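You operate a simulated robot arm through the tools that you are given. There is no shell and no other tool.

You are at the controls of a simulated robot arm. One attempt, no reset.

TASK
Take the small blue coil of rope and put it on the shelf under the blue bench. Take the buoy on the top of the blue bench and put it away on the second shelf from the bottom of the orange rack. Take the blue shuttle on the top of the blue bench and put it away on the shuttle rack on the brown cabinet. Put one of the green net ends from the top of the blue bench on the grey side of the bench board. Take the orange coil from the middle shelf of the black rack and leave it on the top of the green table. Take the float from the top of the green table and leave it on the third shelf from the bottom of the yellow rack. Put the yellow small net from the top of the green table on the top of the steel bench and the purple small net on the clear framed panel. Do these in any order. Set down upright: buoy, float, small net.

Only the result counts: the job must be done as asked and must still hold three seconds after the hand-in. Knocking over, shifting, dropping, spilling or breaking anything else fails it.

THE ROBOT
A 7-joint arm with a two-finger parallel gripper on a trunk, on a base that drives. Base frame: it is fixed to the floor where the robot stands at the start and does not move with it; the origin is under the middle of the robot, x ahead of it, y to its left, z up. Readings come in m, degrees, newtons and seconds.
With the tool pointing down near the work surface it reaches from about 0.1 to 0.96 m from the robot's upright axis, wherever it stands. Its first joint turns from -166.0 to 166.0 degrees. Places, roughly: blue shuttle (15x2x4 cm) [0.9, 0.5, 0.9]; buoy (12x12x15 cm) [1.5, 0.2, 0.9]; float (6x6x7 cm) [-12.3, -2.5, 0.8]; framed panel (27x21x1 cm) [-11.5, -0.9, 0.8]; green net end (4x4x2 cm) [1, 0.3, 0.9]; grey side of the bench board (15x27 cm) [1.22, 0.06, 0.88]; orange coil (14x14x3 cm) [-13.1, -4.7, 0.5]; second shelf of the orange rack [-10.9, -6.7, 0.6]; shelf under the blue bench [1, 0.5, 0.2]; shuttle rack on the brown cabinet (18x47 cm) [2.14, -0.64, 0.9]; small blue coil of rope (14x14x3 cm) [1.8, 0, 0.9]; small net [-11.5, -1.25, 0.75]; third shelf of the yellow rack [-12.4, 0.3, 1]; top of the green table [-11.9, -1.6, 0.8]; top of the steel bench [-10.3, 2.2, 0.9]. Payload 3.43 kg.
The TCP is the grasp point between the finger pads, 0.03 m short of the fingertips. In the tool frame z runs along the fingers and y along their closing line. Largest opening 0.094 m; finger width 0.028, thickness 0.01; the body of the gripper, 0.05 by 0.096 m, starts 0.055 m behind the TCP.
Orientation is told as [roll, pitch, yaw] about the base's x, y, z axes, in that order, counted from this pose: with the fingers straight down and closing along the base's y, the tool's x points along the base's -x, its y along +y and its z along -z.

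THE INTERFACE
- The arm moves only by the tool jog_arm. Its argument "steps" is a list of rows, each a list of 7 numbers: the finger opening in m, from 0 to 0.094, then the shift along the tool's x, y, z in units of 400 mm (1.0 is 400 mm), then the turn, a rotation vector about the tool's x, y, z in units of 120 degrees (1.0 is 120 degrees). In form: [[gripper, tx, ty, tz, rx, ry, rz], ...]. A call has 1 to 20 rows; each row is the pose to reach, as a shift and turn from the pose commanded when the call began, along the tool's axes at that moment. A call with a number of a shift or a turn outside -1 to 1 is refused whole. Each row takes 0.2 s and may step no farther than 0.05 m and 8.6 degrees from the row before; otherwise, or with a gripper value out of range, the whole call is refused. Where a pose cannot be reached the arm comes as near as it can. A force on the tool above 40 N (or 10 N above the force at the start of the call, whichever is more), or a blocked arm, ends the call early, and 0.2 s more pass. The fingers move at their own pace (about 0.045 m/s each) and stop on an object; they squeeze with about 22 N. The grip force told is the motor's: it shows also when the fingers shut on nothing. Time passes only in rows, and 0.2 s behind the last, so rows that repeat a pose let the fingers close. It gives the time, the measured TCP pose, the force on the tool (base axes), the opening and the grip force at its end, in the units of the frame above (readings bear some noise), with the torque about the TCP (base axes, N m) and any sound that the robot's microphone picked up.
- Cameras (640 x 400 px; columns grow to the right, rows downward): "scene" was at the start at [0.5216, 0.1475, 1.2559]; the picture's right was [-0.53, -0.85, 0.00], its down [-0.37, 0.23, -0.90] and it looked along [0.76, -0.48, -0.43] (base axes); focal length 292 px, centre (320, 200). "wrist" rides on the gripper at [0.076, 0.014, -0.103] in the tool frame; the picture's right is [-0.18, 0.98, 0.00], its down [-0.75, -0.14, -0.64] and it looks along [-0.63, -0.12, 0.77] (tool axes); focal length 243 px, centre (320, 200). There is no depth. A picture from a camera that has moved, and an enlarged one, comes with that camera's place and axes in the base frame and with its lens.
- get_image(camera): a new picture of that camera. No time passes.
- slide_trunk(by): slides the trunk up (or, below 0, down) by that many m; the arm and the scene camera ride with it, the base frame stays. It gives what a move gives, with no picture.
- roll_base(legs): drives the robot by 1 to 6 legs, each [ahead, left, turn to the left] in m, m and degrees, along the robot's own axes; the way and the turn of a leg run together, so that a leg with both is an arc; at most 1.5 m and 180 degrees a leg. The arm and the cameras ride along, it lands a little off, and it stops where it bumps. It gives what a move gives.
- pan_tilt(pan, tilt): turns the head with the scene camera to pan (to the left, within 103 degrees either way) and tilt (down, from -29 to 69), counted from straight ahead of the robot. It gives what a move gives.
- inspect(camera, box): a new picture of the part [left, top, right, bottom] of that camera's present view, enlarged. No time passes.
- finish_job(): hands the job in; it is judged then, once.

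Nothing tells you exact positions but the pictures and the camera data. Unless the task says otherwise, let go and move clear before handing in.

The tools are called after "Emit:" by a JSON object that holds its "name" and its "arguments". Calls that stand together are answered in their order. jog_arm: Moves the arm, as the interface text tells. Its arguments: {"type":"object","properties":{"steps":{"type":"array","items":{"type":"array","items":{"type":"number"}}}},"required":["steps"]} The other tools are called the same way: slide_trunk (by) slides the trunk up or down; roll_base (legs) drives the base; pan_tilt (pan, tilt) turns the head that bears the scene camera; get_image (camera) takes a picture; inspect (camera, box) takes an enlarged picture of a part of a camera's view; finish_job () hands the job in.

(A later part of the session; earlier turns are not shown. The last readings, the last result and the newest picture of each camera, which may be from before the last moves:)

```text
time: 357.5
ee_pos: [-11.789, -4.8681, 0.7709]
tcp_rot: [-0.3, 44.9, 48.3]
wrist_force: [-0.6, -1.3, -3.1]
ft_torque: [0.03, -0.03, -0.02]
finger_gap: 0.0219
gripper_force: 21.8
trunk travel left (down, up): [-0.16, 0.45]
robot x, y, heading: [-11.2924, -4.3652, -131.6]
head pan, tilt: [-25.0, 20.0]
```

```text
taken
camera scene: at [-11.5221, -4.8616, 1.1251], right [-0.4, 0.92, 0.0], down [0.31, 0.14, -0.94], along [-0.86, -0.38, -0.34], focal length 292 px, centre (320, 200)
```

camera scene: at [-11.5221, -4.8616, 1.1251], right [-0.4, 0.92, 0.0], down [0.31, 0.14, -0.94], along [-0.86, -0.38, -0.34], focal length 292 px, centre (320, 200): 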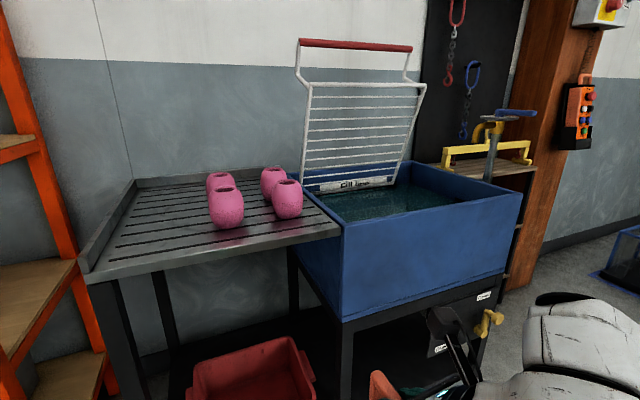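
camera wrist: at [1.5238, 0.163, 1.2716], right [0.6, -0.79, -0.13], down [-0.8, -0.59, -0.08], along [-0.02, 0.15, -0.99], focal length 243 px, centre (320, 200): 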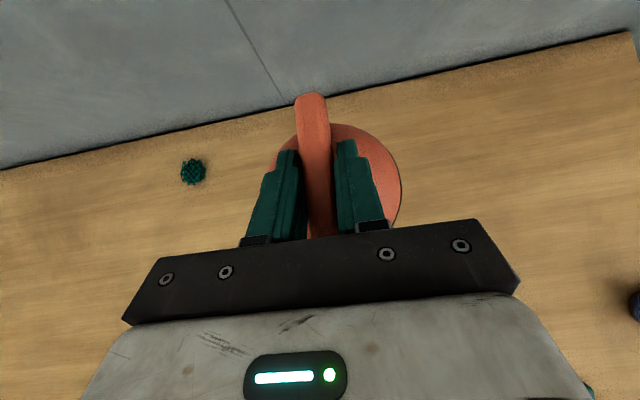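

Measured: second shelf at z 0.60, third-shelf beam underside at 0.974, so the tilted gripper fits. The aisle is short, so I'll test how far the arm can fold back when it works lower relative to the trunk.

Emit:
{"name": "slide_trunk", "arguments": {"by": 0.25}}

Emit:
{"name": "jog_arm", "arguments": {"steps": [[0.0, -0.07, 0, 0.07, 0, 0, 0], [0.0, -0.14, 0, 0.14, 0, 0, 0], [0.0, -0.21, 0, 0.21, 0, 0, 0], [0.0, -0.28, 0, 0.28, 0, 0, 0], [0.0, -0.35, 0, 0.35, 0, 0, 0], [0.0, -0.4, 0, 0.4, 0, 0, 0]]}}

Emit:
{"name": "jog_arm", "arguments": {"steps": [[0.0, -0.05, 0, -0.05, 0, 0, 0], [0.0, -0.1, 0, -0.1, 0, 0, 0], [0.0, -0.15, 0, -0.15, 0, 0, 0], [0.0, -0.2, 0, -0.2, 0, 0, 0], [0.0, -0.25, 0, -0.25, 0, 0, 0], [0.0, -0.3, 0, -0.3, 0, 0, 0]]}}

Emit:
{"name": "pan_tilt", "arguments": {"pan": -45, "tilt": 40}}

Emit:
{"name": "get_image", "arguments": {"camera": "scene"}}

```text
time: 360.1
ee_pos: [-11.788, -4.8687, 1.0205]
tcp_rot: [-0.3, 44.9, 48.3]
wrist_force: [-0.9, 0.1, -2.9]
ft_torque: [0.0, -0.03, -0.01]
finger_gap: 0.0223
gripper_force: 22.2
trunk travel left (down, up): [-0.41, 0.2]
robot x, y, heading: [-11.2916, -4.3648, -131.3]
head pan, tilt: [-25.0, 20.0]
```

```text
time: 361.5
ee_pos: [-11.7867, -4.8675, 0.7948]
tcp_rot: [-0.2, 44.8, 48.5]
wrist_force: [1.7, -0.4, -3.3]
ft_torque: [-0.01, -0.06, -0.03]
finger_gap: 0.0219
gripper_force: 21.9
trunk travel left (down, up): [-0.41, 0.2]
robot x, y, heading: [-11.2942, -4.3665, -131.9]
head pan, tilt: [-25.0, 20.0]
```

```text
time: 362.9
ee_pos: [-11.6946, -4.737, 0.8032]
tcp_rot: [-0.4, 44.8, 48.3]
wrist_force: [-0.5, 0.3, -2.5]
ft_torque: [0.0, 0.0, 0.0]
finger_gap: 0.022
gripper_force: 22.3
out of reach, approached as far as the arm can: row 5, 6
trunk travel left (down, up): [-0.41, 0.2]
robot x, y, heading: [-11.2904, -4.3618, -131.6]
head pan, tilt: [-25.0, 20.0]
```

```text
time: 363.8
ee_pos: [-11.6932, -4.7379, 0.8022]
tcp_rot: [-0.4, 44.7, 48.2]
wrist_force: [-0.1, -0.6, -2.6]
ft_torque: [0.01, -0.02, -0.01]
finger_gap: 0.0222
gripper_force: 22.4
trunk travel left (down, up): [-0.41, 0.2]
robot x, y, heading: [-11.295, -4.3652, -131.7]
head pan, tilt: [-45.0, 40.0]
```

```text
taken
camera scene: at [-11.5216, -4.8296, 1.3438], right [-0.06, 1.0, 0.0], down [0.64, 0.04, -0.77], along [-0.77, -0.05, -0.64], focal length 292 px, centre (320, 200)
```

scene: 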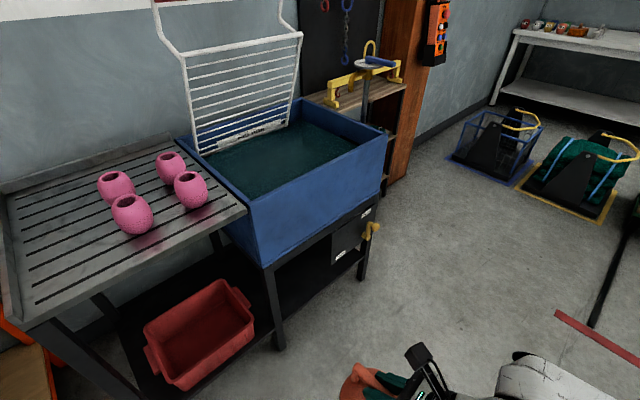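

The arm folds back to 0.55 m here, giving enough play. I'll lift above the drain table's height, move forward, then slide left along the rack front.

Emit:
{"name": "slide_trunk", "arguments": {"by": 0.2}}

Emit:
{"name": "roll_base", "arguments": {"legs": [[0, 0, -1.8], [0.45, 0, 0]]}}

Emit:
{"name": "pan_tilt", "arguments": {"pan": 60, "tilt": 50}}

Emit:
{"name": "get_image", "arguments": {"camera": "scene"}}

Emit:
{"name": "pan_tilt", "arguments": {"pan": 100, "tilt": 50}}

Emit:
{"name": "get_image", "arguments": {"camera": "scene"}}

```text
time: 365.9
ee_pos: [-11.6938, -4.7376, 1.0032]
tcp_rot: [-0.4, 44.8, 48.3]
wrist_force: [0.3, 0.3, -3.3]
ft_torque: [0.06, -0.03, -0.03]
finger_gap: 0.0222
gripper_force: 22.1
trunk travel left (down, up): [-0.61, 0.0]
robot x, y, heading: [-11.2943, -4.3644, -131.7]
head pan, tilt: [-45.0, 40.0]
```

```text
time: 369.0
ee_pos: [-12.0057, -5.0609, 1.003]
tcp_rot: [-0.4, 44.8, 47.2]
wrist_force: [3.7, 3.9, 7.8]
ft_torque: [0.24, -0.27, 0.03]
finger_gap: 0.022
gripper_force: 22.2
trunk travel left (down, up): [-0.61, 0.0]
robot x, y, heading: [-11.5962, -4.6967, -132.6]
head pan, tilt: [-45.0, 40.0]
```

```text
time: 370.8
ee_pos: [-12.0052, -5.0607, 1.0031]
tcp_rot: [-0.4, 44.8, 47.3]
wrist_force: [1.9, 3.3, 4.9]
ft_torque: [0.19, -0.21, 0.01]
finger_gap: 0.022
gripper_force: 21.5
trunk travel left (down, up): [-0.61, 0.0]
robot x, y, heading: [-11.5941, -4.691, -132.1]
head pan, tilt: [60.0, 50.0]
```

```text
taken
camera scene: at [-11.7271, -5.2251, 1.5297], right [-0.95, -0.3, 0.0], down [-0.23, 0.73, -0.64], along [0.19, -0.61, -0.77], focal length 292 px, centre (320, 200)
```

scene: 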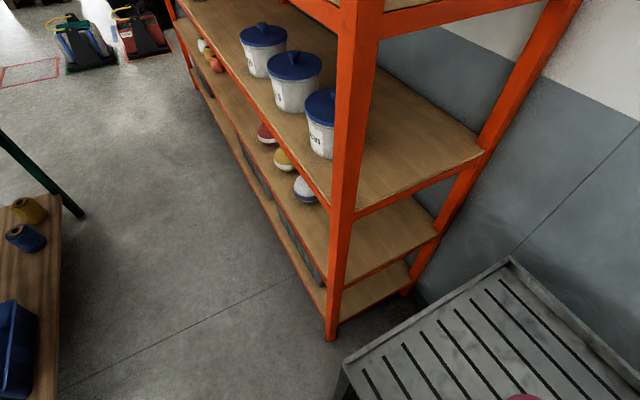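

```text
time: 371.9
ee_pos: [-12.0064, -5.0605, 1.0026]
tcp_rot: [-0.4, 44.8, 47.3]
wrist_force: [2.3, 2.5, 3.4]
ft_torque: [0.15, -0.16, 0.01]
finger_gap: 0.022
gripper_force: 21.7
trunk travel left (down, up): [-0.61, 0.0]
robot x, y, heading: [-11.596, -4.6968, -132.5]
head pan, tilt: [100.0, 50.0]
```

```text
taken
camera scene: at [-11.6854, -5.193, 1.5297], right [-0.54, -0.84, 0.0], down [-0.65, 0.41, -0.64], along [0.54, -0.35, -0.77], focal length 292 px, centre (320, 200)
```

scene: 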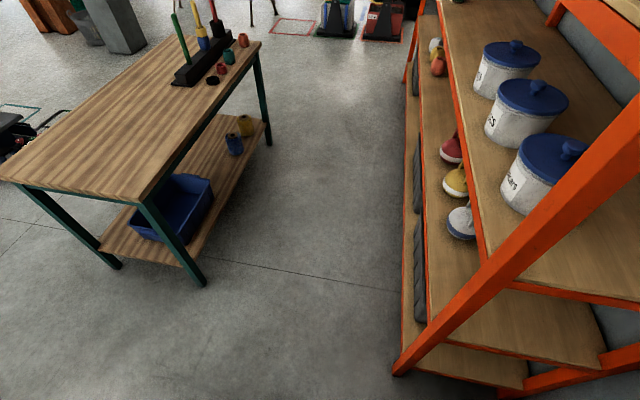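

The force reading shows the buoy has touched the blue tub's rim. I'll lift it immediately.

Emit:
{"name": "jog_arm", "arguments": {"steps": [[0.0, 0.035, 0, -0.035, 0, 0, 0], [0.0, 0.08, 0, -0.08, 0, 0, 0], [0.0, 0.14, 0, -0.14, 0, 0, 0], [0.0, 0.18, 0, -0.18, 0, 0, 0]]}}

Emit:
{"name": "pan_tilt", "arguments": {"pan": -45, "tilt": 50}}

Emit:
{"name": "get_image", "arguments": {"camera": "scene"}}

Emit:
{"name": "get_image", "arguments": {"camera": "wrist"}}

```text
time: 372.9
ee_pos: [-12.0363, -5.0541, 1.0565]
tcp_rot: [-0.5, 44.9, 47.4]
wrist_force: [-0.6, 0.6, -1.7]
ft_torque: [-0.01, 0.02, 0.0]
finger_gap: 0.0223
gripper_force: 21.8
out of reach, approached as far as the arm can: row 2, 3, 4
trunk travel left (down, up): [-0.61, 0.0]
robot x, y, heading: [-11.5936, -4.697, -132.4]
head pan, tilt: [100.0, 50.0]
```

```text
time: 375.2
ee_pos: [-12.0349, -5.053, 1.0559]
tcp_rot: [-0.4, 44.9, 47.2]
wrist_force: [-0.4, -0.8, -3.5]
ft_torque: [-0.01, -0.01, -0.01]
finger_gap: 0.0222
gripper_force: 21.9
trunk travel left (down, up): [-0.61, 0.0]
robot x, y, heading: [-11.5962, -4.6963, -132.3]
head pan, tilt: [-45.0, 50.0]
```

```text
taken
camera scene: at [-11.8275, -5.1554, 1.5295], right [-0.05, 1.0, 0.0], down [0.77, 0.04, -0.64], along [-0.64, -0.03, -0.77], focal length 292 px, centre (320, 200)
```

scene: 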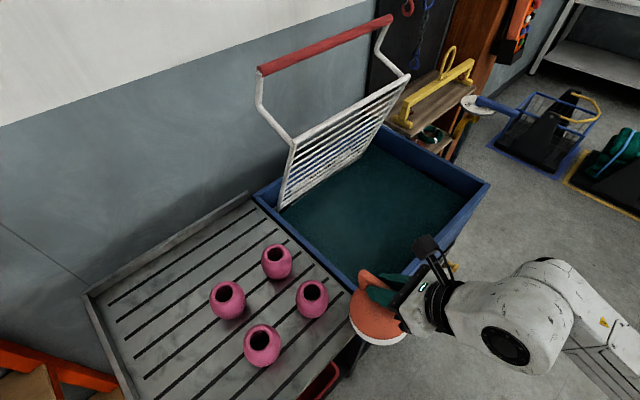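

```text
taken
camera wrist: at [-12.0345, -5.0296, 1.1833], right [-0.64, 0.76, -0.14], down [0.77, 0.63, -0.08], along [0.03, -0.15, -0.99], focal length 243 px, centre (320, 200)
```

wrist: 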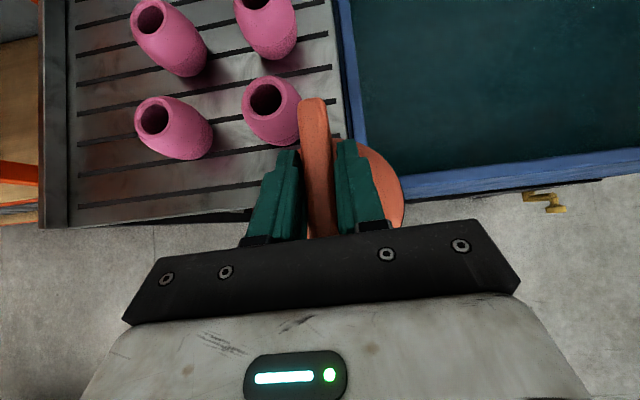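

Lifted clear; nothing was displaced. I'll back up 10 cm so the buoy passes clear of the pink floats, slide left, then come forward again.

Emit:
{"name": "roll_base", "arguments": {"legs": [[-0.1, 0, 0], [0, 0.38, -1], [0.1, 0, 0]]}}

Emit:
{"name": "pan_tilt", "arguments": {"pan": 0, "tilt": 45}}

Emit:
{"name": "get_image", "arguments": {"camera": "scene"}}

Emit:
{"name": "pan_tilt", "arguments": {"pan": 103, "tilt": 55}}

Emit:
{"name": "get_image", "arguments": {"camera": "scene"}}

```text
time: 379.1
ee_pos: [-11.7657, -5.3065, 1.0572]
tcp_rot: [-0.5, 44.9, 46.0]
wrist_force: [-0.3, 0.2, -3.0]
ft_torque: [-0.04, 0.0, -0.02]
finger_gap: 0.022
gripper_force: 21.9
trunk travel left (down, up): [-0.61, 0.0]
robot x, y, heading: [-11.3184, -4.9563, -133.8]
head pan, tilt: [-45.0, 50.0]
```

```text
time: 380.2
ee_pos: [-11.7661, -5.3059, 1.0562]
tcp_rot: [-0.5, 44.9, 46.1]
wrist_force: [0.4, 0.4, -3.0]
ft_torque: [0.0, -0.04, 0.02]
finger_gap: 0.0221
gripper_force: 22.1
trunk travel left (down, up): [-0.61, 0.0]
robot x, y, heading: [-11.3181, -4.9547, -133.5]
head pan, tilt: [0.0, 45.0]
```

```text
taken
camera scene: at [-11.5383, -5.4692, 1.5364], right [-0.72, 0.69, 0.0], down [0.49, 0.51, -0.71], along [-0.49, -0.51, -0.71], focal length 292 px, centre (320, 200)
```

scene: 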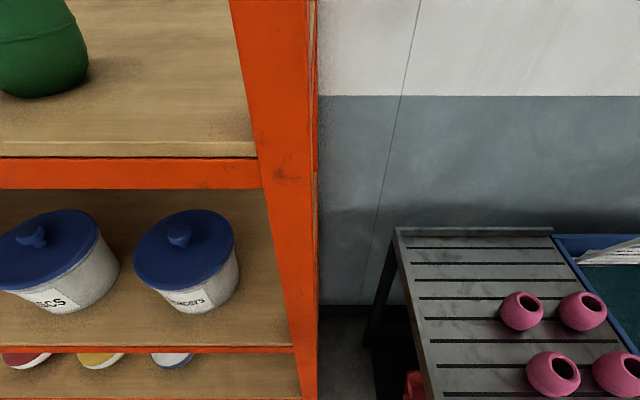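

```text
time: 382.0
ee_pos: [-11.7653, -5.3054, 1.0566]
tcp_rot: [-0.5, 44.8, 46.2]
wrist_force: [-0.7, -1.0, -2.6]
ft_torque: [0.0, 0.03, 0.0]
finger_gap: 0.0221
gripper_force: 21.9
trunk travel left (down, up): [-0.61, 0.0]
robot x, y, heading: [-11.3184, -4.9602, -133.7]
head pan, tilt: [103.0, 55.0]
```

```text
taken
camera scene: at [-11.4201, -5.4471, 1.5231], right [-0.51, -0.86, 0.0], down [-0.7, 0.42, -0.57], along [0.49, -0.29, -0.82], focal length 292 px, centre (320, 200)
```

scene: 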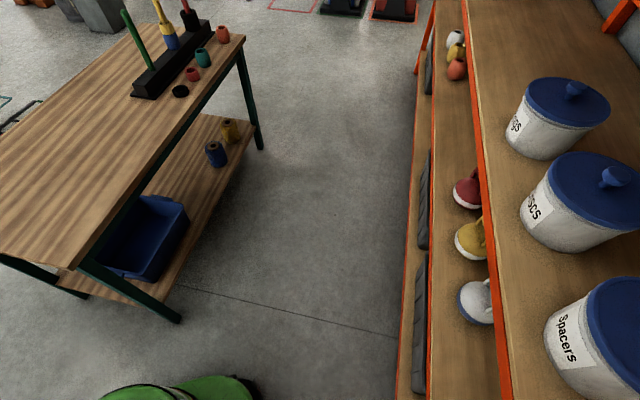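

The head and buoy stay clear of the rack front, and the table's back leg is behind me. Sliding left 0.5 m.

Emit:
{"name": "roll_base", "arguments": {"legs": [[0.03, 0, 0], [0, 0.25, 0], [0, 0.25, 0]]}}

Emit:
{"name": "pan_tilt", "arguments": {"pan": -35, "tilt": 60}}

Emit:
{"name": "get_image", "arguments": {"camera": "scene"}}

Emit:
{"name": "get_image", "arguments": {"camera": "wrist"}}

```text
time: 385.7
ee_pos: [-11.4265, -5.6705, 1.0562]
tcp_rot: [-0.4, 45.0, 46.1]
wrist_force: [0.0, -0.4, -2.7]
ft_torque: [-0.01, 0.02, -0.01]
finger_gap: 0.0221
gripper_force: 22.0
trunk travel left (down, up): [-0.61, 0.0]
robot x, y, heading: [-10.9797, -5.3225, -133.7]
head pan, tilt: [103.0, 55.0]
```

```text
time: 387.9
ee_pos: [-11.4263, -5.6707, 1.056]
tcp_rot: [-0.4, 44.9, 46.1]
wrist_force: [-0.3, 0.3, -2.9]
ft_torque: [0.02, -0.04, 0.01]
finger_gap: 0.0223
gripper_force: 22.4
trunk travel left (down, up): [-0.61, 0.0]
robot x, y, heading: [-10.9759, -5.3255, -133.5]
head pan, tilt: [-35.0, 60.0]
```

```text
taken
camera scene: at [-11.2086, -5.7886, 1.517], right [-0.2, 0.98, 0.0], down [0.85, 0.17, -0.5], along [-0.49, -0.1, -0.87], focal length 292 px, centre (320, 200)
```

scene: 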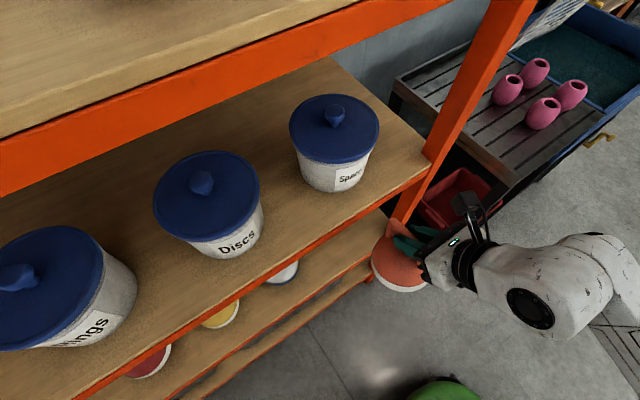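

```text
taken
camera wrist: at [-11.4245, -5.6472, 1.1833], right [-0.62, 0.77, -0.14], down [0.78, 0.62, -0.08], along [0.03, -0.15, -0.99], focal length 243 px, centre (320, 200)
```

wrist: 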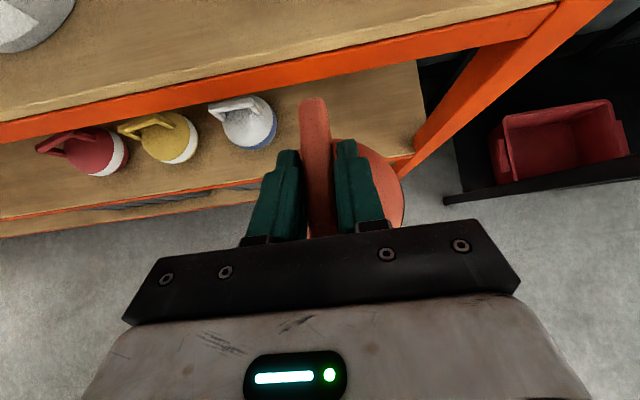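

The gripper is lined up in front of the free gap between the white buoy and the post. I'll lower the trunk so the buoy is at the second shelf's height.

Emit:
{"name": "slide_trunk", "arguments": {"by": -0.28}}

Emit:
{"name": "get_image", "arguments": {"camera": "wrist"}}

Emit:
{"name": "pan_tilt", "arguments": {"pan": -35, "tilt": 50}}

Emit:
{"name": "get_image", "arguments": {"camera": "scene"}}

```text
time: 390.7
ee_pos: [-11.4262, -5.6708, 0.7759]
tcp_rot: [-0.5, 44.8, 46.2]
wrist_force: [-0.7, -0.2, -3.2]
ft_torque: [-0.01, 0.0, 0.0]
finger_gap: 0.0222
gripper_force: 21.7
trunk travel left (down, up): [-0.33, 0.28]
robot x, y, heading: [-10.9798, -5.3229, -133.6]
head pan, tilt: [-35.0, 60.0]
```

```text
taken
camera wrist: at [-11.4245, -5.6472, 0.9033], right [-0.62, 0.77, -0.14], down [0.78, 0.62, -0.08], along [0.03, -0.15, -0.99], focal length 243 px, centre (320, 200)
```

wrist: 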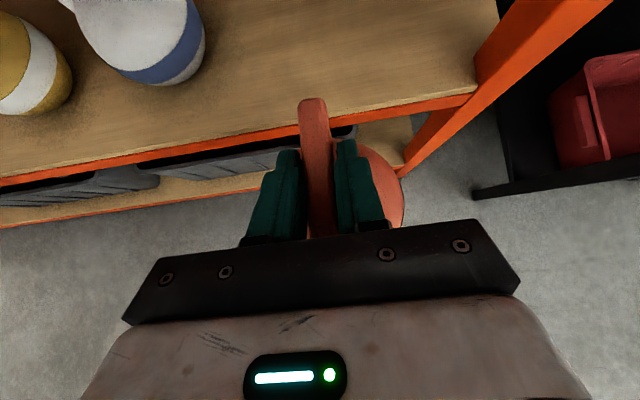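

```text
time: 391.4
ee_pos: [-11.4258, -5.6712, 0.7766]
tcp_rot: [-0.5, 44.9, 46.1]
wrist_force: [-0.4, -0.6, -2.7]
ft_torque: [0.03, 0.03, 0.02]
finger_gap: 0.0222
gripper_force: 22.1
trunk travel left (down, up): [-0.33, 0.28]
robot x, y, heading: [-10.979, -5.3224, -133.7]
head pan, tilt: [-35.0, 50.0]
```

```text
taken
camera scene: at [-11.2187, -5.7906, 1.2495], right [-0.2, 0.98, 0.0], down [0.75, 0.15, -0.64], along [-0.63, -0.13, -0.77], focal length 292 px, centre (320, 200)
```

scene: 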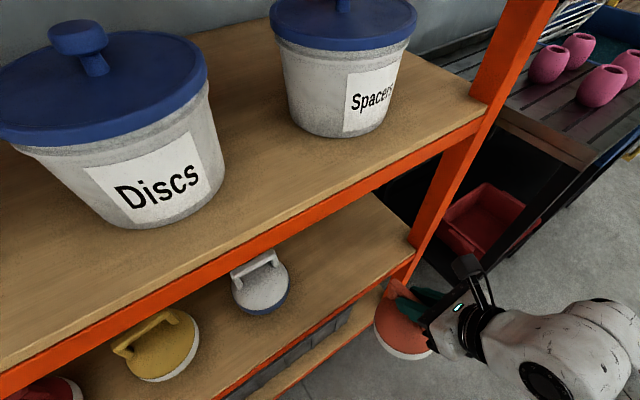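

The gap is well centred on the gripper. Extending the buoy in over the shelf.

Emit:
{"name": "jog_arm", "arguments": {"steps": [[0.0, 0.06, 0, 0.06, 0, 0, 0], [0.0, 0.12, 0, 0.12, 0, 0, 0], [0.0, 0.18, 0, 0.18, 0, 0, 0], [0.0, 0.24, 0, 0.24, 0, 0, 0], [0.0, 0.3, 0, 0.3, 0, 0, 0], [0.0, 0.34, 0, 0.34, 0, 0, 0], [0.0, 0.34, 0, 0.34, 0, 0, 0]]}}

Emit:
{"name": "get_image", "arguments": {"camera": "wrist"}}

Emit:
{"name": "get_image", "arguments": {"camera": "scene"}}

```text
time: 393.0
ee_pos: [-11.5579, -5.8084, 0.777]
tcp_rot: [-0.5, 44.9, 46.0]
wrist_force: [0.1, -0.5, -3.7]
ft_torque: [0.01, 0.01, -0.01]
finger_gap: 0.0225
gripper_force: 22.5
trunk travel left (down, up): [-0.33, 0.28]
robot x, y, heading: [-10.9819, -5.3247, -133.7]
head pan, tilt: [-35.0, 50.0]
```

```text
taken
camera wrist: at [-11.5569, -5.7856, 0.9044], right [-0.62, 0.77, -0.14], down [0.78, 0.62, -0.08], along [0.03, -0.15, -0.99], focal length 243 px, centre (320, 200)
```

wrist: 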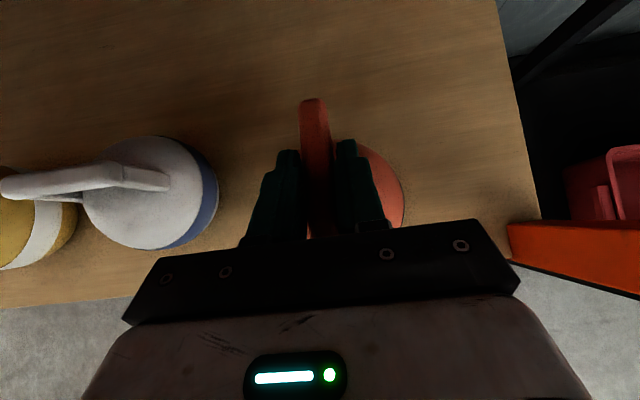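

```text
taken
camera scene: at [-11.2188, -5.7907, 1.2495], right [-0.2, 0.98, 0.0], down [0.75, 0.15, -0.64], along [-0.63, -0.13, -0.77], focal length 292 px, centre (320, 200)
```

scene: 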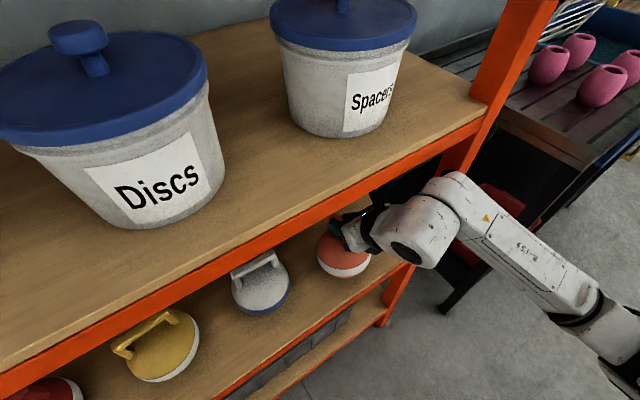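

The buoy is over the shelf with room on both sides. Lowering gently to contact.

Emit:
{"name": "jog_arm", "arguments": {"steps": [[0.0, -0.02, 0, 0.02, 0, 0, 0], [0.0, -0.036, 0, 0.036, 0, 0, 0], [0.0, -0.043, 0, 0.043, 0, 0, 0], [0.0, -0.048, 0, 0.048, 0, 0, 0], [0.0, -0.048, 0, 0.048, 0, 0, 0]]}}

```text
time: 393.8
ee_pos: [-11.5601, -5.8118, 0.7604]
tcp_rot: [-0.7, 45.8, 46.0]
wrist_force: [1.5, 1.8, 12.7]
ft_torque: [-0.01, -0.02, -0.02]
finger_gap: 0.0221
gripper_force: 22.0
trunk travel left (down, up): [-0.33, 0.28]
robot x, y, heading: [-10.9796, -5.3203, -133.6]
head pan, tilt: [-35.0, 50.0]
stopped in row 3: the force on the tool passed its limit at 45 N (the readings are from after the stop); the commanded pose is now the measured one
```

The buoy is on the shelf. Releasing.

Emit:
{"name": "jog_arm", "arguments": {"steps": [[0.0, 0.003, 0, -0.003, 0, 0, 0], [0.03, 0.003, 0, -0.003, 0, 0, 0], [0.045, 0.003, 0, -0.003, 0, 0, 0], [0.055, 0.003, 0, -0.003, 0, 0, 0], [0.055, 0.003, 0, -0.003, 0, 0, 0], [0.055, 0.003, 0, -0.003, 0, 0, 0]]}}

Emit:
{"name": "get_image", "arguments": {"camera": "wrist"}}

Emit:
{"name": "inspect", "arguments": {"camera": "scene", "box": [200, 150, 480, 340]}}

```text
time: 395.2
ee_pos: [-11.5599, -5.81, 0.7603]
tcp_rot: [-0.7, 45.5, 45.9]
wrist_force: [0.2, 0.1, 0.7]
ft_torque: [-0.04, -0.01, -0.01]
finger_gap: 0.0551
gripper_force: 0.1
trunk travel left (down, up): [-0.33, 0.28]
robot x, y, heading: [-10.9779, -5.3206, -133.5]
head pan, tilt: [-35.0, 50.0]
```

```text
taken
camera wrist: at [-11.5568, -5.7856, 0.8872], right [-0.62, 0.77, -0.14], down [0.78, 0.62, -0.09], along [0.02, -0.16, -0.99], focal length 243 px, centre (320, 200)
```

wrist: 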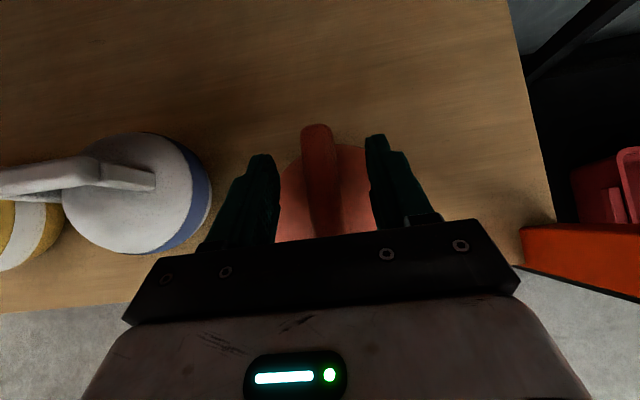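

```text
2.11 times, centred on (340, 245) of scene
camera zoom: at [-11.2187, -5.7905, 1.2495], right [-0.2, 0.98, 0.0], down [0.75, 0.15, -0.64], along [-0.63, -0.13, -0.77], focal length 616 px, centre (278, 105)
```

zoom: 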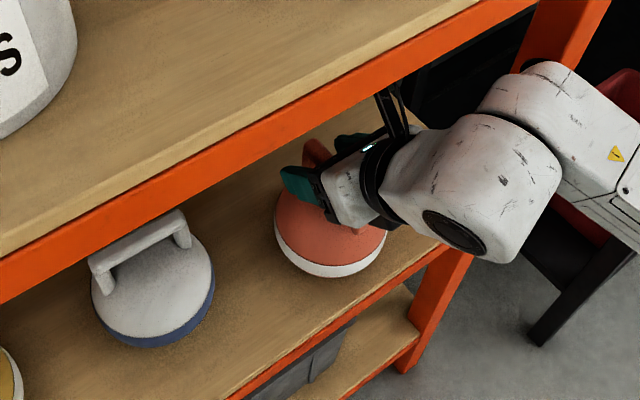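

Fingers are clear on both sides of the bar. I'll rise 1 cm and withdraw straight back.

Emit:
{"name": "jog_arm", "arguments": {"steps": [[0.055, 0.018, 0, -0.018, 0, 0, 0], [0.055, -0.03, 0, -0.07, 0, 0, 0], [0.055, -0.1, 0, -0.14, 0, 0, 0], [0.055, -0.17, 0, -0.21, 0, 0, 0], [0.055, -0.24, 0, -0.28, 0, 0, 0], [0.055, -0.31, 0, -0.35, 0, 0, 0], [0.055, -0.31, 0, -0.35, 0, 0, 0]]}}

Emit:
{"name": "get_image", "arguments": {"camera": "wrist"}}

Emit:
{"name": "get_image", "arguments": {"camera": "scene"}}

```text
time: 396.8
ee_pos: [-11.4287, -5.6743, 0.7716]
tcp_rot: [-0.7, 45.4, 46.2]
wrist_force: [0.2, 0.2, 0.1]
ft_torque: [0.0, -0.02, 0.02]
finger_gap: 0.0549
gripper_force: 0.1
trunk travel left (down, up): [-0.33, 0.28]
robot x, y, heading: [-10.979, -5.3203, -133.9]
head pan, tilt: [-35.0, 50.0]
```

```text
taken
camera wrist: at [-11.426, -5.6502, 0.8976], right [-0.62, 0.77, -0.14], down [0.78, 0.62, -0.09], along [0.02, -0.16, -0.99], focal length 243 px, centre (320, 200)
```

wrist: 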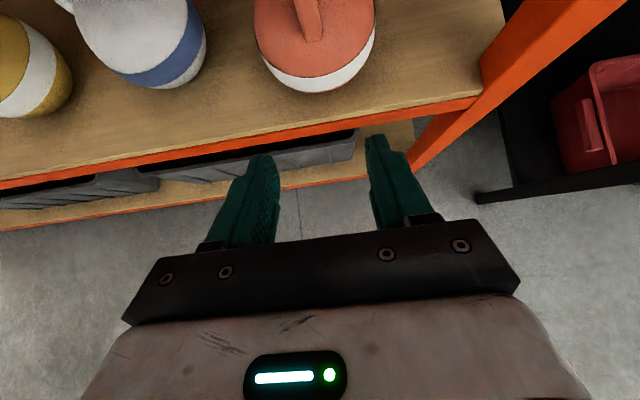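

```text
taken
camera scene: at [-11.2186, -5.7905, 1.2496], right [-0.2, 0.98, 0.0], down [0.75, 0.15, -0.64], along [-0.63, -0.13, -0.77], focal length 292 px, centre (320, 200)
```

scene: 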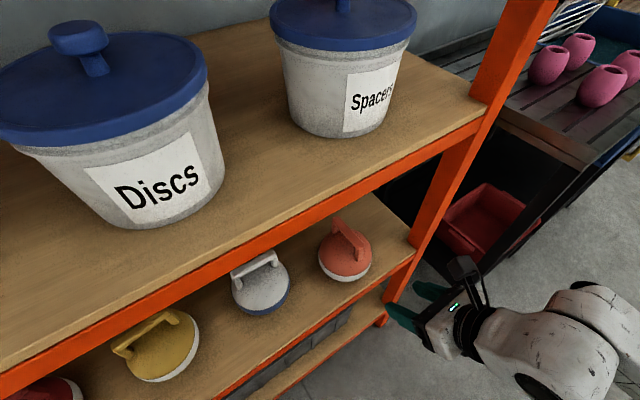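

The buoy stands upright on the second shelf. Next is the orange coil on the black rack: I'll raise up, slide back out to the right and face that rack.

Emit:
{"name": "slide_trunk", "arguments": {"by": 0.28}}

Emit:
{"name": "roll_base", "arguments": {"legs": [[0, -0.5, 0], [-0.22, 0, 0], [0, -1.35, 0]]}}

Emit:
{"name": "pan_tilt", "arguments": {"pan": -10, "tilt": 30}}

Emit:
{"name": "get_image", "arguments": {"camera": "scene"}}

Emit:
{"name": "get_image", "arguments": {"camera": "wrist"}}

```text
time: 399.6
ee_pos: [-11.429, -5.6748, 1.0515]
tcp_rot: [-0.7, 45.5, 46.1]
wrist_force: [-1.0, -0.3, -0.3]
ft_torque: [-0.02, -0.01, -0.04]
finger_gap: 0.0551
gripper_force: 0.1
trunk travel left (down, up): [-0.61, 0.0]
robot x, y, heading: [-10.9863, -5.3231, -133.3]
head pan, tilt: [-35.0, 50.0]
```

```text
time: 410.3
ee_pos: [-12.6363, -4.2584, 1.0511]
tcp_rot: [-0.7, 45.5, 48.1]
wrist_force: [-0.9, 0.3, -0.1]
ft_torque: [0.0, -0.01, 0.01]
finger_gap: 0.0549
gripper_force: 0.1
trunk travel left (down, up): [-0.61, 0.0]
robot x, y, heading: [-12.2021, -3.8858, -131.4]
head pan, tilt: [-35.0, 50.0]
```

```text
time: 411.2
ee_pos: [-12.6358, -4.2579, 1.0501]
tcp_rot: [-0.7, 45.5, 48.1]
wrist_force: [0.8, 0.1, 0.3]
ft_torque: [0.0, 0.01, 0.02]
finger_gap: 0.055
gripper_force: 0.1
trunk travel left (down, up): [-0.61, 0.0]
robot x, y, heading: [-12.1945, -3.8916, -131.5]
head pan, tilt: [-10.0, 30.0]
```

```text
taken
camera scene: at [-12.417, -4.4052, 1.559], right [-0.62, 0.78, 0.0], down [0.39, 0.31, -0.87], along [-0.68, -0.54, -0.5], focal length 292 px, centre (320, 200)
```

scene: 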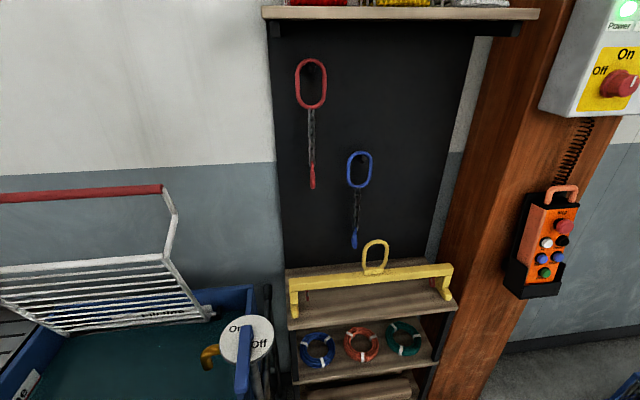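

```text
taken
camera wrist: at [-12.6339, -4.2342, 1.1773], right [-0.65, 0.75, -0.14], down [0.76, 0.65, -0.09], along [0.03, -0.16, -0.99], focal length 243 px, centre (320, 200)
```

wrist: 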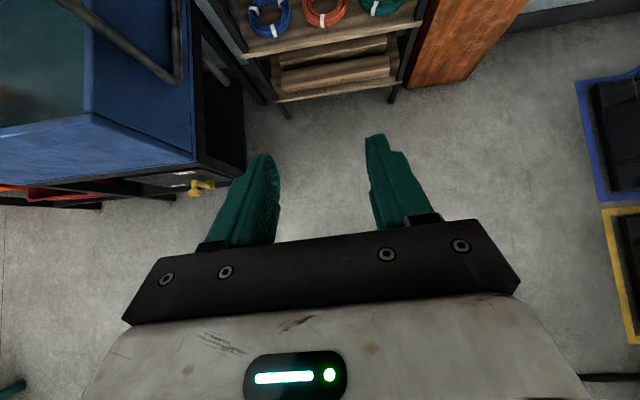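

The black rack's middle shelf holds blue, orange and green coils side by side. I'll lower the trunk to see that shelf level.

Emit:
{"name": "slide_trunk", "arguments": {"by": -0.4}}

Emit:
{"name": "pan_tilt", "arguments": {"pan": -10, "tilt": 30}}

Emit:
{"name": "get_image", "arguments": {"camera": "scene"}}

Emit:
{"name": "get_image", "arguments": {"camera": "wrist"}}

Emit:
{"name": "inspect", "arguments": {"camera": "scene", "box": [250, 140, 480, 320]}}

```text
time: 415.0
ee_pos: [-12.6355, -4.2593, 0.6514]
tcp_rot: [-0.7, 45.5, 48.1]
wrist_force: [0.2, 1.0, 0.6]
ft_torque: [0.03, 0.0, -0.01]
finger_gap: 0.0552
gripper_force: 0.1
trunk travel left (down, up): [-0.21, 0.4]
robot x, y, heading: [-12.2001, -3.8884, -131.8]
head pan, tilt: [-10.0, 30.0]
```

```text
time: 415.6
ee_pos: [-12.6358, -4.2592, 0.6507]
tcp_rot: [-0.8, 45.5, 48.1]
wrist_force: [-0.1, 0.7, 0.6]
ft_torque: [0.0, 0.01, 0.04]
finger_gap: 0.0551
gripper_force: 0.1
trunk travel left (down, up): [-0.21, 0.4]
robot x, y, heading: [-12.2001, -3.8897, -131.4]
head pan, tilt: [-10.0, 30.0]
```

```text
taken
camera scene: at [-12.4169, -4.4052, 1.1591], right [-0.62, 0.78, 0.0], down [0.39, 0.31, -0.87], along [-0.68, -0.54, -0.5], focal length 292 px, centre (320, 200)
```

scene: 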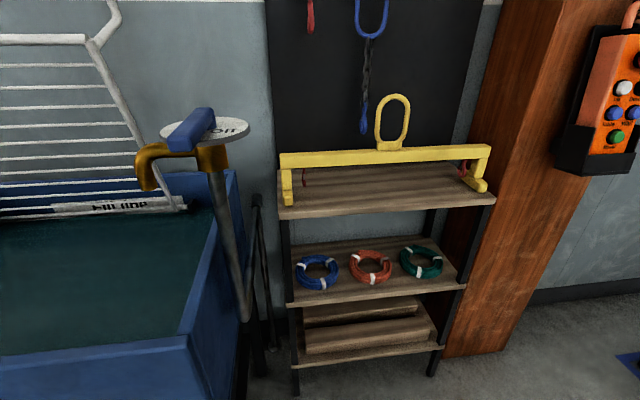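

```text
taken
camera wrist: at [-12.6339, -4.2342, 0.7773], right [-0.65, 0.75, -0.14], down [0.76, 0.65, -0.09], along [0.03, -0.16, -0.99], focal length 243 px, centre (320, 200)
```

wrist: 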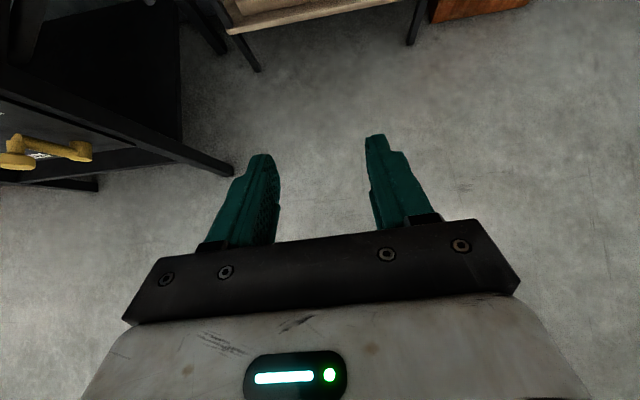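

```text
2.22 times, centred on (365, 230) of scene
camera zoom: at [-12.4169, -4.4052, 1.1591], right [-0.62, 0.78, 0.0], down [0.39, 0.31, -0.87], along [-0.68, -0.54, -0.5], focal length 650 px, centre (220, 133)
```

zoom: 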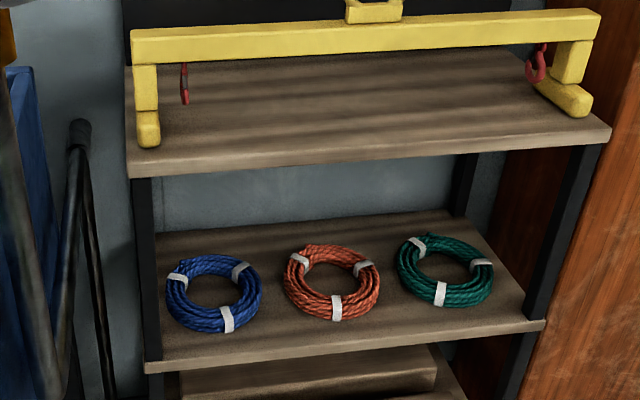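

Coil positions are triangulated: orange centre near [-13.062, -4.716, 0.508], with about 3 cm gaps to its neighbours. I'll align with the shelf and move forward, lowering the gripper to enter under the upper shelf.

Emit:
{"name": "roll_base", "arguments": {"legs": [[0, 0, -3.2], [0.3, 0, 0]]}}

Emit:
{"name": "jog_arm", "arguments": {"steps": [[0.042, -0.05, 0, 0.05, 0, 0, 0], [0.042, -0.1, 0, 0.1, 0, 0, 0], [0.042, -0.14, 0, 0.14, 0, 0, 0], [0.042, -0.14, 0, 0.14, 0, 0, 0]]}}

Emit:
{"name": "pan_tilt", "arguments": {"pan": -20, "tilt": 40}}

Emit:
{"name": "get_image", "arguments": {"camera": "scene"}}

Emit:
{"name": "get_image", "arguments": {"camera": "wrist"}}

```text
time: 418.1
ee_pos: [-12.8664, -4.4521, 0.6501]
tcp_rot: [-0.7, 45.4, 45.3]
wrist_force: [0.2, 0.2, -0.7]
ft_torque: [0.04, -0.01, 0.04]
finger_gap: 0.055
gripper_force: 0.1
trunk travel left (down, up): [-0.21, 0.4]
robot x, y, heading: [-12.4122, -4.1082, -134.3]
head pan, tilt: [-10.0, 30.0]
```

```text
time: 419.1
ee_pos: [-12.8663, -4.4558, 0.5698]
tcp_rot: [-0.8, 45.6, 45.2]
wrist_force: [-0.2, 0.1, -1.0]
ft_torque: [-0.01, 0.0, 0.03]
finger_gap: 0.0422
gripper_force: 0.0
trunk travel left (down, up): [-0.21, 0.4]
robot x, y, heading: [-12.4138, -4.107, -134.4]
head pan, tilt: [-10.0, 30.0]
```

```text
time: 419.8
ee_pos: [-12.8662, -4.454, 0.5701]
tcp_rot: [-0.7, 45.5, 45.2]
wrist_force: [-0.1, -0.4, -0.1]
ft_torque: [0.01, -0.01, -0.01]
finger_gap: 0.042
gripper_force: 0.1
trunk travel left (down, up): [-0.21, 0.4]
robot x, y, heading: [-12.4176, -4.1026, -134.5]
head pan, tilt: [-20.0, 40.0]
```

```text
taken
camera scene: at [-12.6586, -4.5939, 1.1438], right [-0.43, 0.9, 0.0], down [0.58, 0.28, -0.77], along [-0.69, -0.33, -0.64], focal length 292 px, centre (320, 200)
```

scene: 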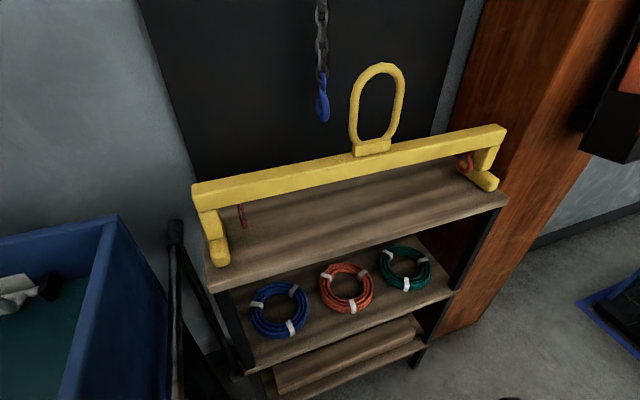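

```text
taken
camera wrist: at [-12.8633, -4.4298, 0.6963], right [-0.61, 0.78, -0.14], down [0.79, 0.61, -0.09], along [0.02, -0.16, -0.99], focal length 243 px, centre (320, 200)
```

wrist: 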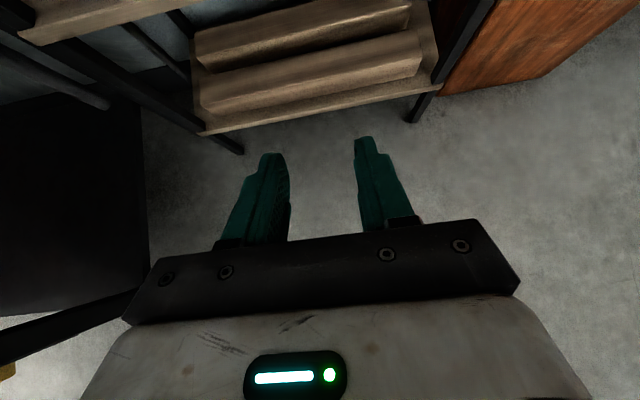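

The refined view agrees to within millimetres. Extending under the upper shelf toward the right side of the orange coil.

Emit:
{"name": "jog_arm", "arguments": {"steps": [[0.042, 0.07, 0.004, 0.07, 0, 0, 0], [0.042, 0.14, 0.008, 0.14, 0, 0, 0], [0.042, 0.21, 0.012, 0.21, 0, 0, 0], [0.042, 0.28, 0.017, 0.28, 0, 0, 0], [0.042, 0.35, 0.022, 0.35, 0, 0, 0], [0.042, 0.42, 0.026, 0.42, 0, 0, 0], [0.042, 0.46, 0.029, 0.46, 0, 0, 0], [0.042, 0.46, 0.029, 0.46, 0, 0, 0]]}}

Emit:
{"name": "get_image", "arguments": {"camera": "wrist"}}

Emit:
{"name": "get_image", "arguments": {"camera": "scene"}}

```text
time: 421.6
ee_pos: [-13.058, -4.6321, 0.5718]
tcp_rot: [-0.7, 45.5, 45.2]
wrist_force: [-0.1, 0.9, 0.4]
ft_torque: [0.02, -0.01, -0.03]
finger_gap: 0.0422
gripper_force: 0.0
trunk travel left (down, up): [-0.21, 0.4]
robot x, y, heading: [-12.4149, -4.1055, -134.3]
head pan, tilt: [-20.0, 40.0]
```

```text
taken
camera wrist: at [-13.0549, -4.6086, 0.6978], right [-0.61, 0.78, -0.14], down [0.79, 0.61, -0.09], along [0.02, -0.16, -0.99], focal length 243 px, centre (320, 200)
```

wrist: 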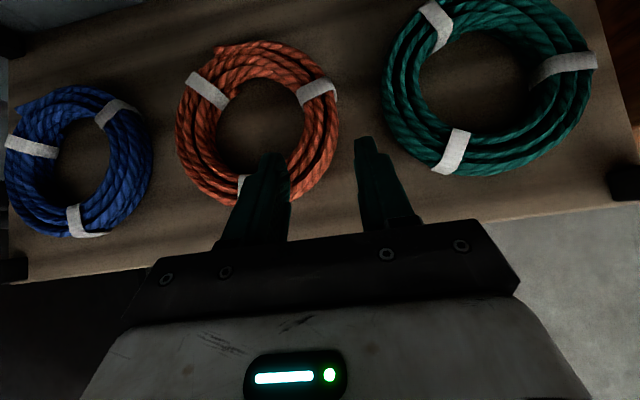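

```text
taken
camera scene: at [-12.6586, -4.5939, 1.1437], right [-0.43, 0.9, 0.0], down [0.58, 0.28, -0.77], along [-0.69, -0.33, -0.64], focal length 292 px, centre (320, 200)
```

scene: 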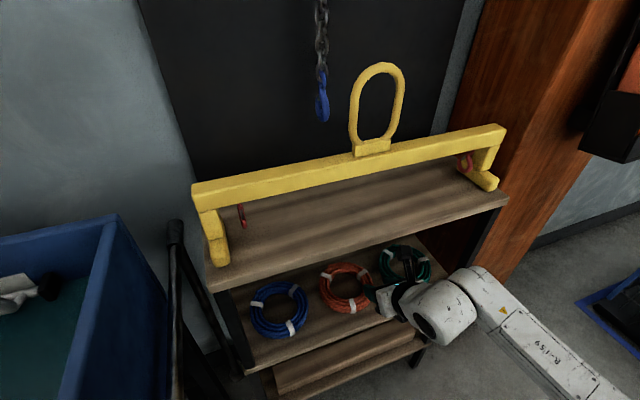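

Fingers are lined up with the ring's right side. Moving in over the rope and down.

Emit:
{"name": "jog_arm", "arguments": {"steps": [[0.05, 0.061, 0.005, 0.062, 0, 0, 0], [0.05, 0.061, 0.005, 0.133, 0, 0, 0], [0.05, 0.057, 0.005, 0.179, 0, 0, 0], [0.05, 0.046, 0.005, 0.19, 0, 0, 0], [0.05, 0.046, 0.005, 0.19, 0, 0, 0]]}}

Emit:
{"name": "get_image", "arguments": {"camera": "wrist"}}

```text
time: 422.8
ee_pos: [-13.1057, -4.6785, 0.5324]
tcp_rot: [-0.6, 45.3, 45.3]
wrist_force: [-0.1, -0.4, 0.3]
ft_torque: [0.02, -0.01, 0.03]
finger_gap: 0.0502
gripper_force: 0.0
trunk travel left (down, up): [-0.21, 0.4]
robot x, y, heading: [-12.4139, -4.1052, -134.3]
head pan, tilt: [-20.0, 40.0]
```

```text
taken
camera wrist: at [-13.1023, -4.6545, 0.6595], right [-0.61, 0.78, -0.14], down [0.79, 0.61, -0.08], along [0.02, -0.16, -0.99], focal length 243 px, centre (320, 200)
```

wrist: 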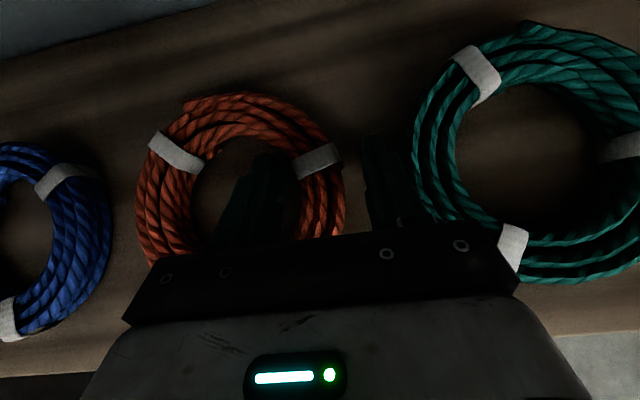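

One finger is inside the orange ring and the other between the coils. Closing.

Emit:
{"name": "jog_arm", "arguments": {"steps": [[0.03, 0, 0, 0, 0, 0, 0], [0.0, 0, 0, 0, 0, 0, 0], [0.0, 0, 0, 0, 0, 0, 0], [0.0, 0, 0, 0, 0, 0, 0], [0.0, 0, 0, 0, 0, 0, 0], [0.0, 0, 0, 0, 0, 0, 0]]}}

Emit:
{"name": "jog_arm", "arguments": {"steps": [[0.0, 0.03, 0, -0.03, 0, 0, 0], [0.0, 0.07, 0, -0.07, 0, 0, 0], [0.0, 0.095, 0, -0.095, 0, 0, 0], [0.0, 0.095, 0, -0.095, 0, 0, 0]]}}

Emit:
{"name": "get_image", "arguments": {"camera": "wrist"}}

Emit:
{"name": "get_image", "arguments": {"camera": "scene"}}

```text
time: 424.2
ee_pos: [-13.106, -4.6787, 0.533]
tcp_rot: [-0.7, 45.4, 45.2]
wrist_force: [-0.5, -0.5, -3.0]
ft_torque: [0.12, 0.15, 0.0]
finger_gap: 0.029
gripper_force: 21.7
trunk travel left (down, up): [-0.21, 0.4]
robot x, y, heading: [-12.416, -4.1025, -134.3]
head pan, tilt: [-20.0, 40.0]
```

```text
time: 425.2
ee_pos: [-13.1061, -4.6795, 0.5884]
tcp_rot: [-0.8, 45.5, 45.3]
wrist_force: [0.2, 0.2, -3.9]
ft_torque: [0.11, 0.12, 0.01]
finger_gap: 0.0291
gripper_force: 22.0
trunk travel left (down, up): [-0.21, 0.4]
robot x, y, heading: [-12.4142, -4.108, -134.3]
head pan, tilt: [-20.0, 40.0]
```

```text
taken
camera wrist: at [-13.1027, -4.6541, 0.7142], right [-0.61, 0.78, -0.14], down [0.79, 0.61, -0.09], along [0.02, -0.16, -0.99], focal length 243 px, centre (320, 200)
```

wrist: 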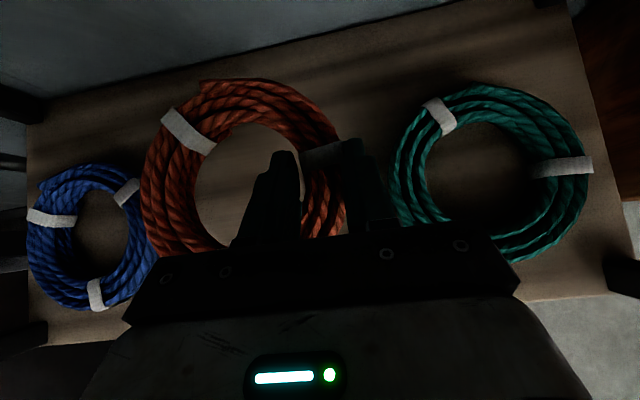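

```text
taken
camera scene: at [-12.6587, -4.594, 1.1436], right [-0.43, 0.9, 0.0], down [0.58, 0.28, -0.77], along [-0.69, -0.33, -0.64], focal length 292 px, centre (320, 200)
```

scene: 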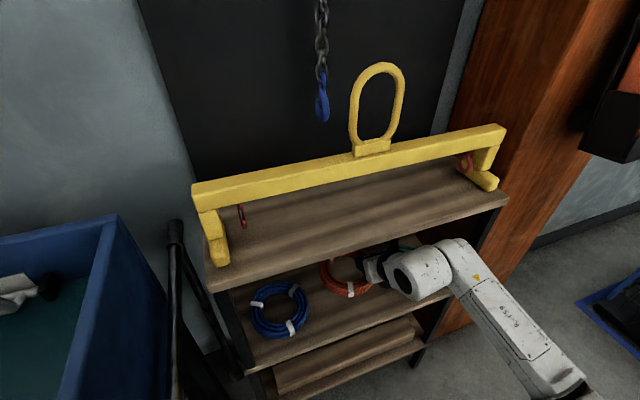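

The orange coil is lifted. Withdrawing straight back from the shelf.

Emit:
{"name": "jog_arm", "arguments": {"steps": [[0.0, -0.06, 0, -0.06, 0, 0, 0], [0.0, -0.12, 0, -0.12, 0, 0, 0], [0.0, -0.19, 0, -0.19, 0, 0, 0], [0.0, -0.26, 0, -0.26, 0, 0, 0], [0.0, -0.33, 0, -0.33, 0, 0, 0], [0.0, -0.4, 0, -0.4, 0, 0, 0], [0.0, -0.45, 0, -0.45, 0, 0, 0], [0.0, -0.45, 0, -0.45, 0, 0, 0]]}}

Emit:
{"name": "get_image", "arguments": {"camera": "wrist"}}

Emit:
{"name": "get_image", "arguments": {"camera": "scene"}}

```text
time: 427.0
ee_pos: [-12.9255, -4.4939, 0.5867]
tcp_rot: [-0.7, 45.5, 45.2]
wrist_force: [1.1, 0.6, -2.2]
ft_torque: [0.11, 0.06, -0.03]
finger_gap: 0.0293
gripper_force: 22.2
trunk travel left (down, up): [-0.21, 0.4]
robot x, y, heading: [-12.4148, -4.1048, -134.3]
head pan, tilt: [-20.0, 40.0]
```

```text
taken
camera wrist: at [-12.9233, -4.4704, 0.7127], right [-0.61, 0.78, -0.14], down [0.79, 0.61, -0.09], along [0.02, -0.16, -0.99], focal length 243 px, centre (320, 200)
```

wrist: 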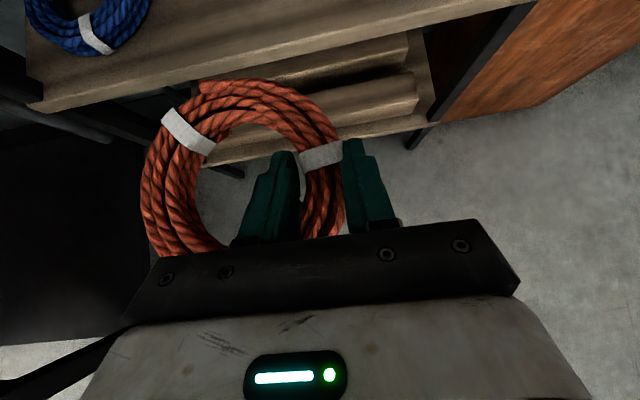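

```text
taken
camera scene: at [-12.6586, -4.5939, 1.1437], right [-0.43, 0.9, 0.0], down [0.58, 0.28, -0.77], along [-0.69, -0.33, -0.64], focal length 292 px, centre (320, 200)
```

scene: 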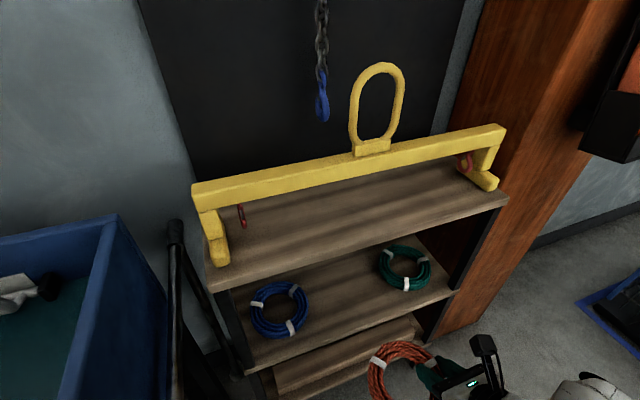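

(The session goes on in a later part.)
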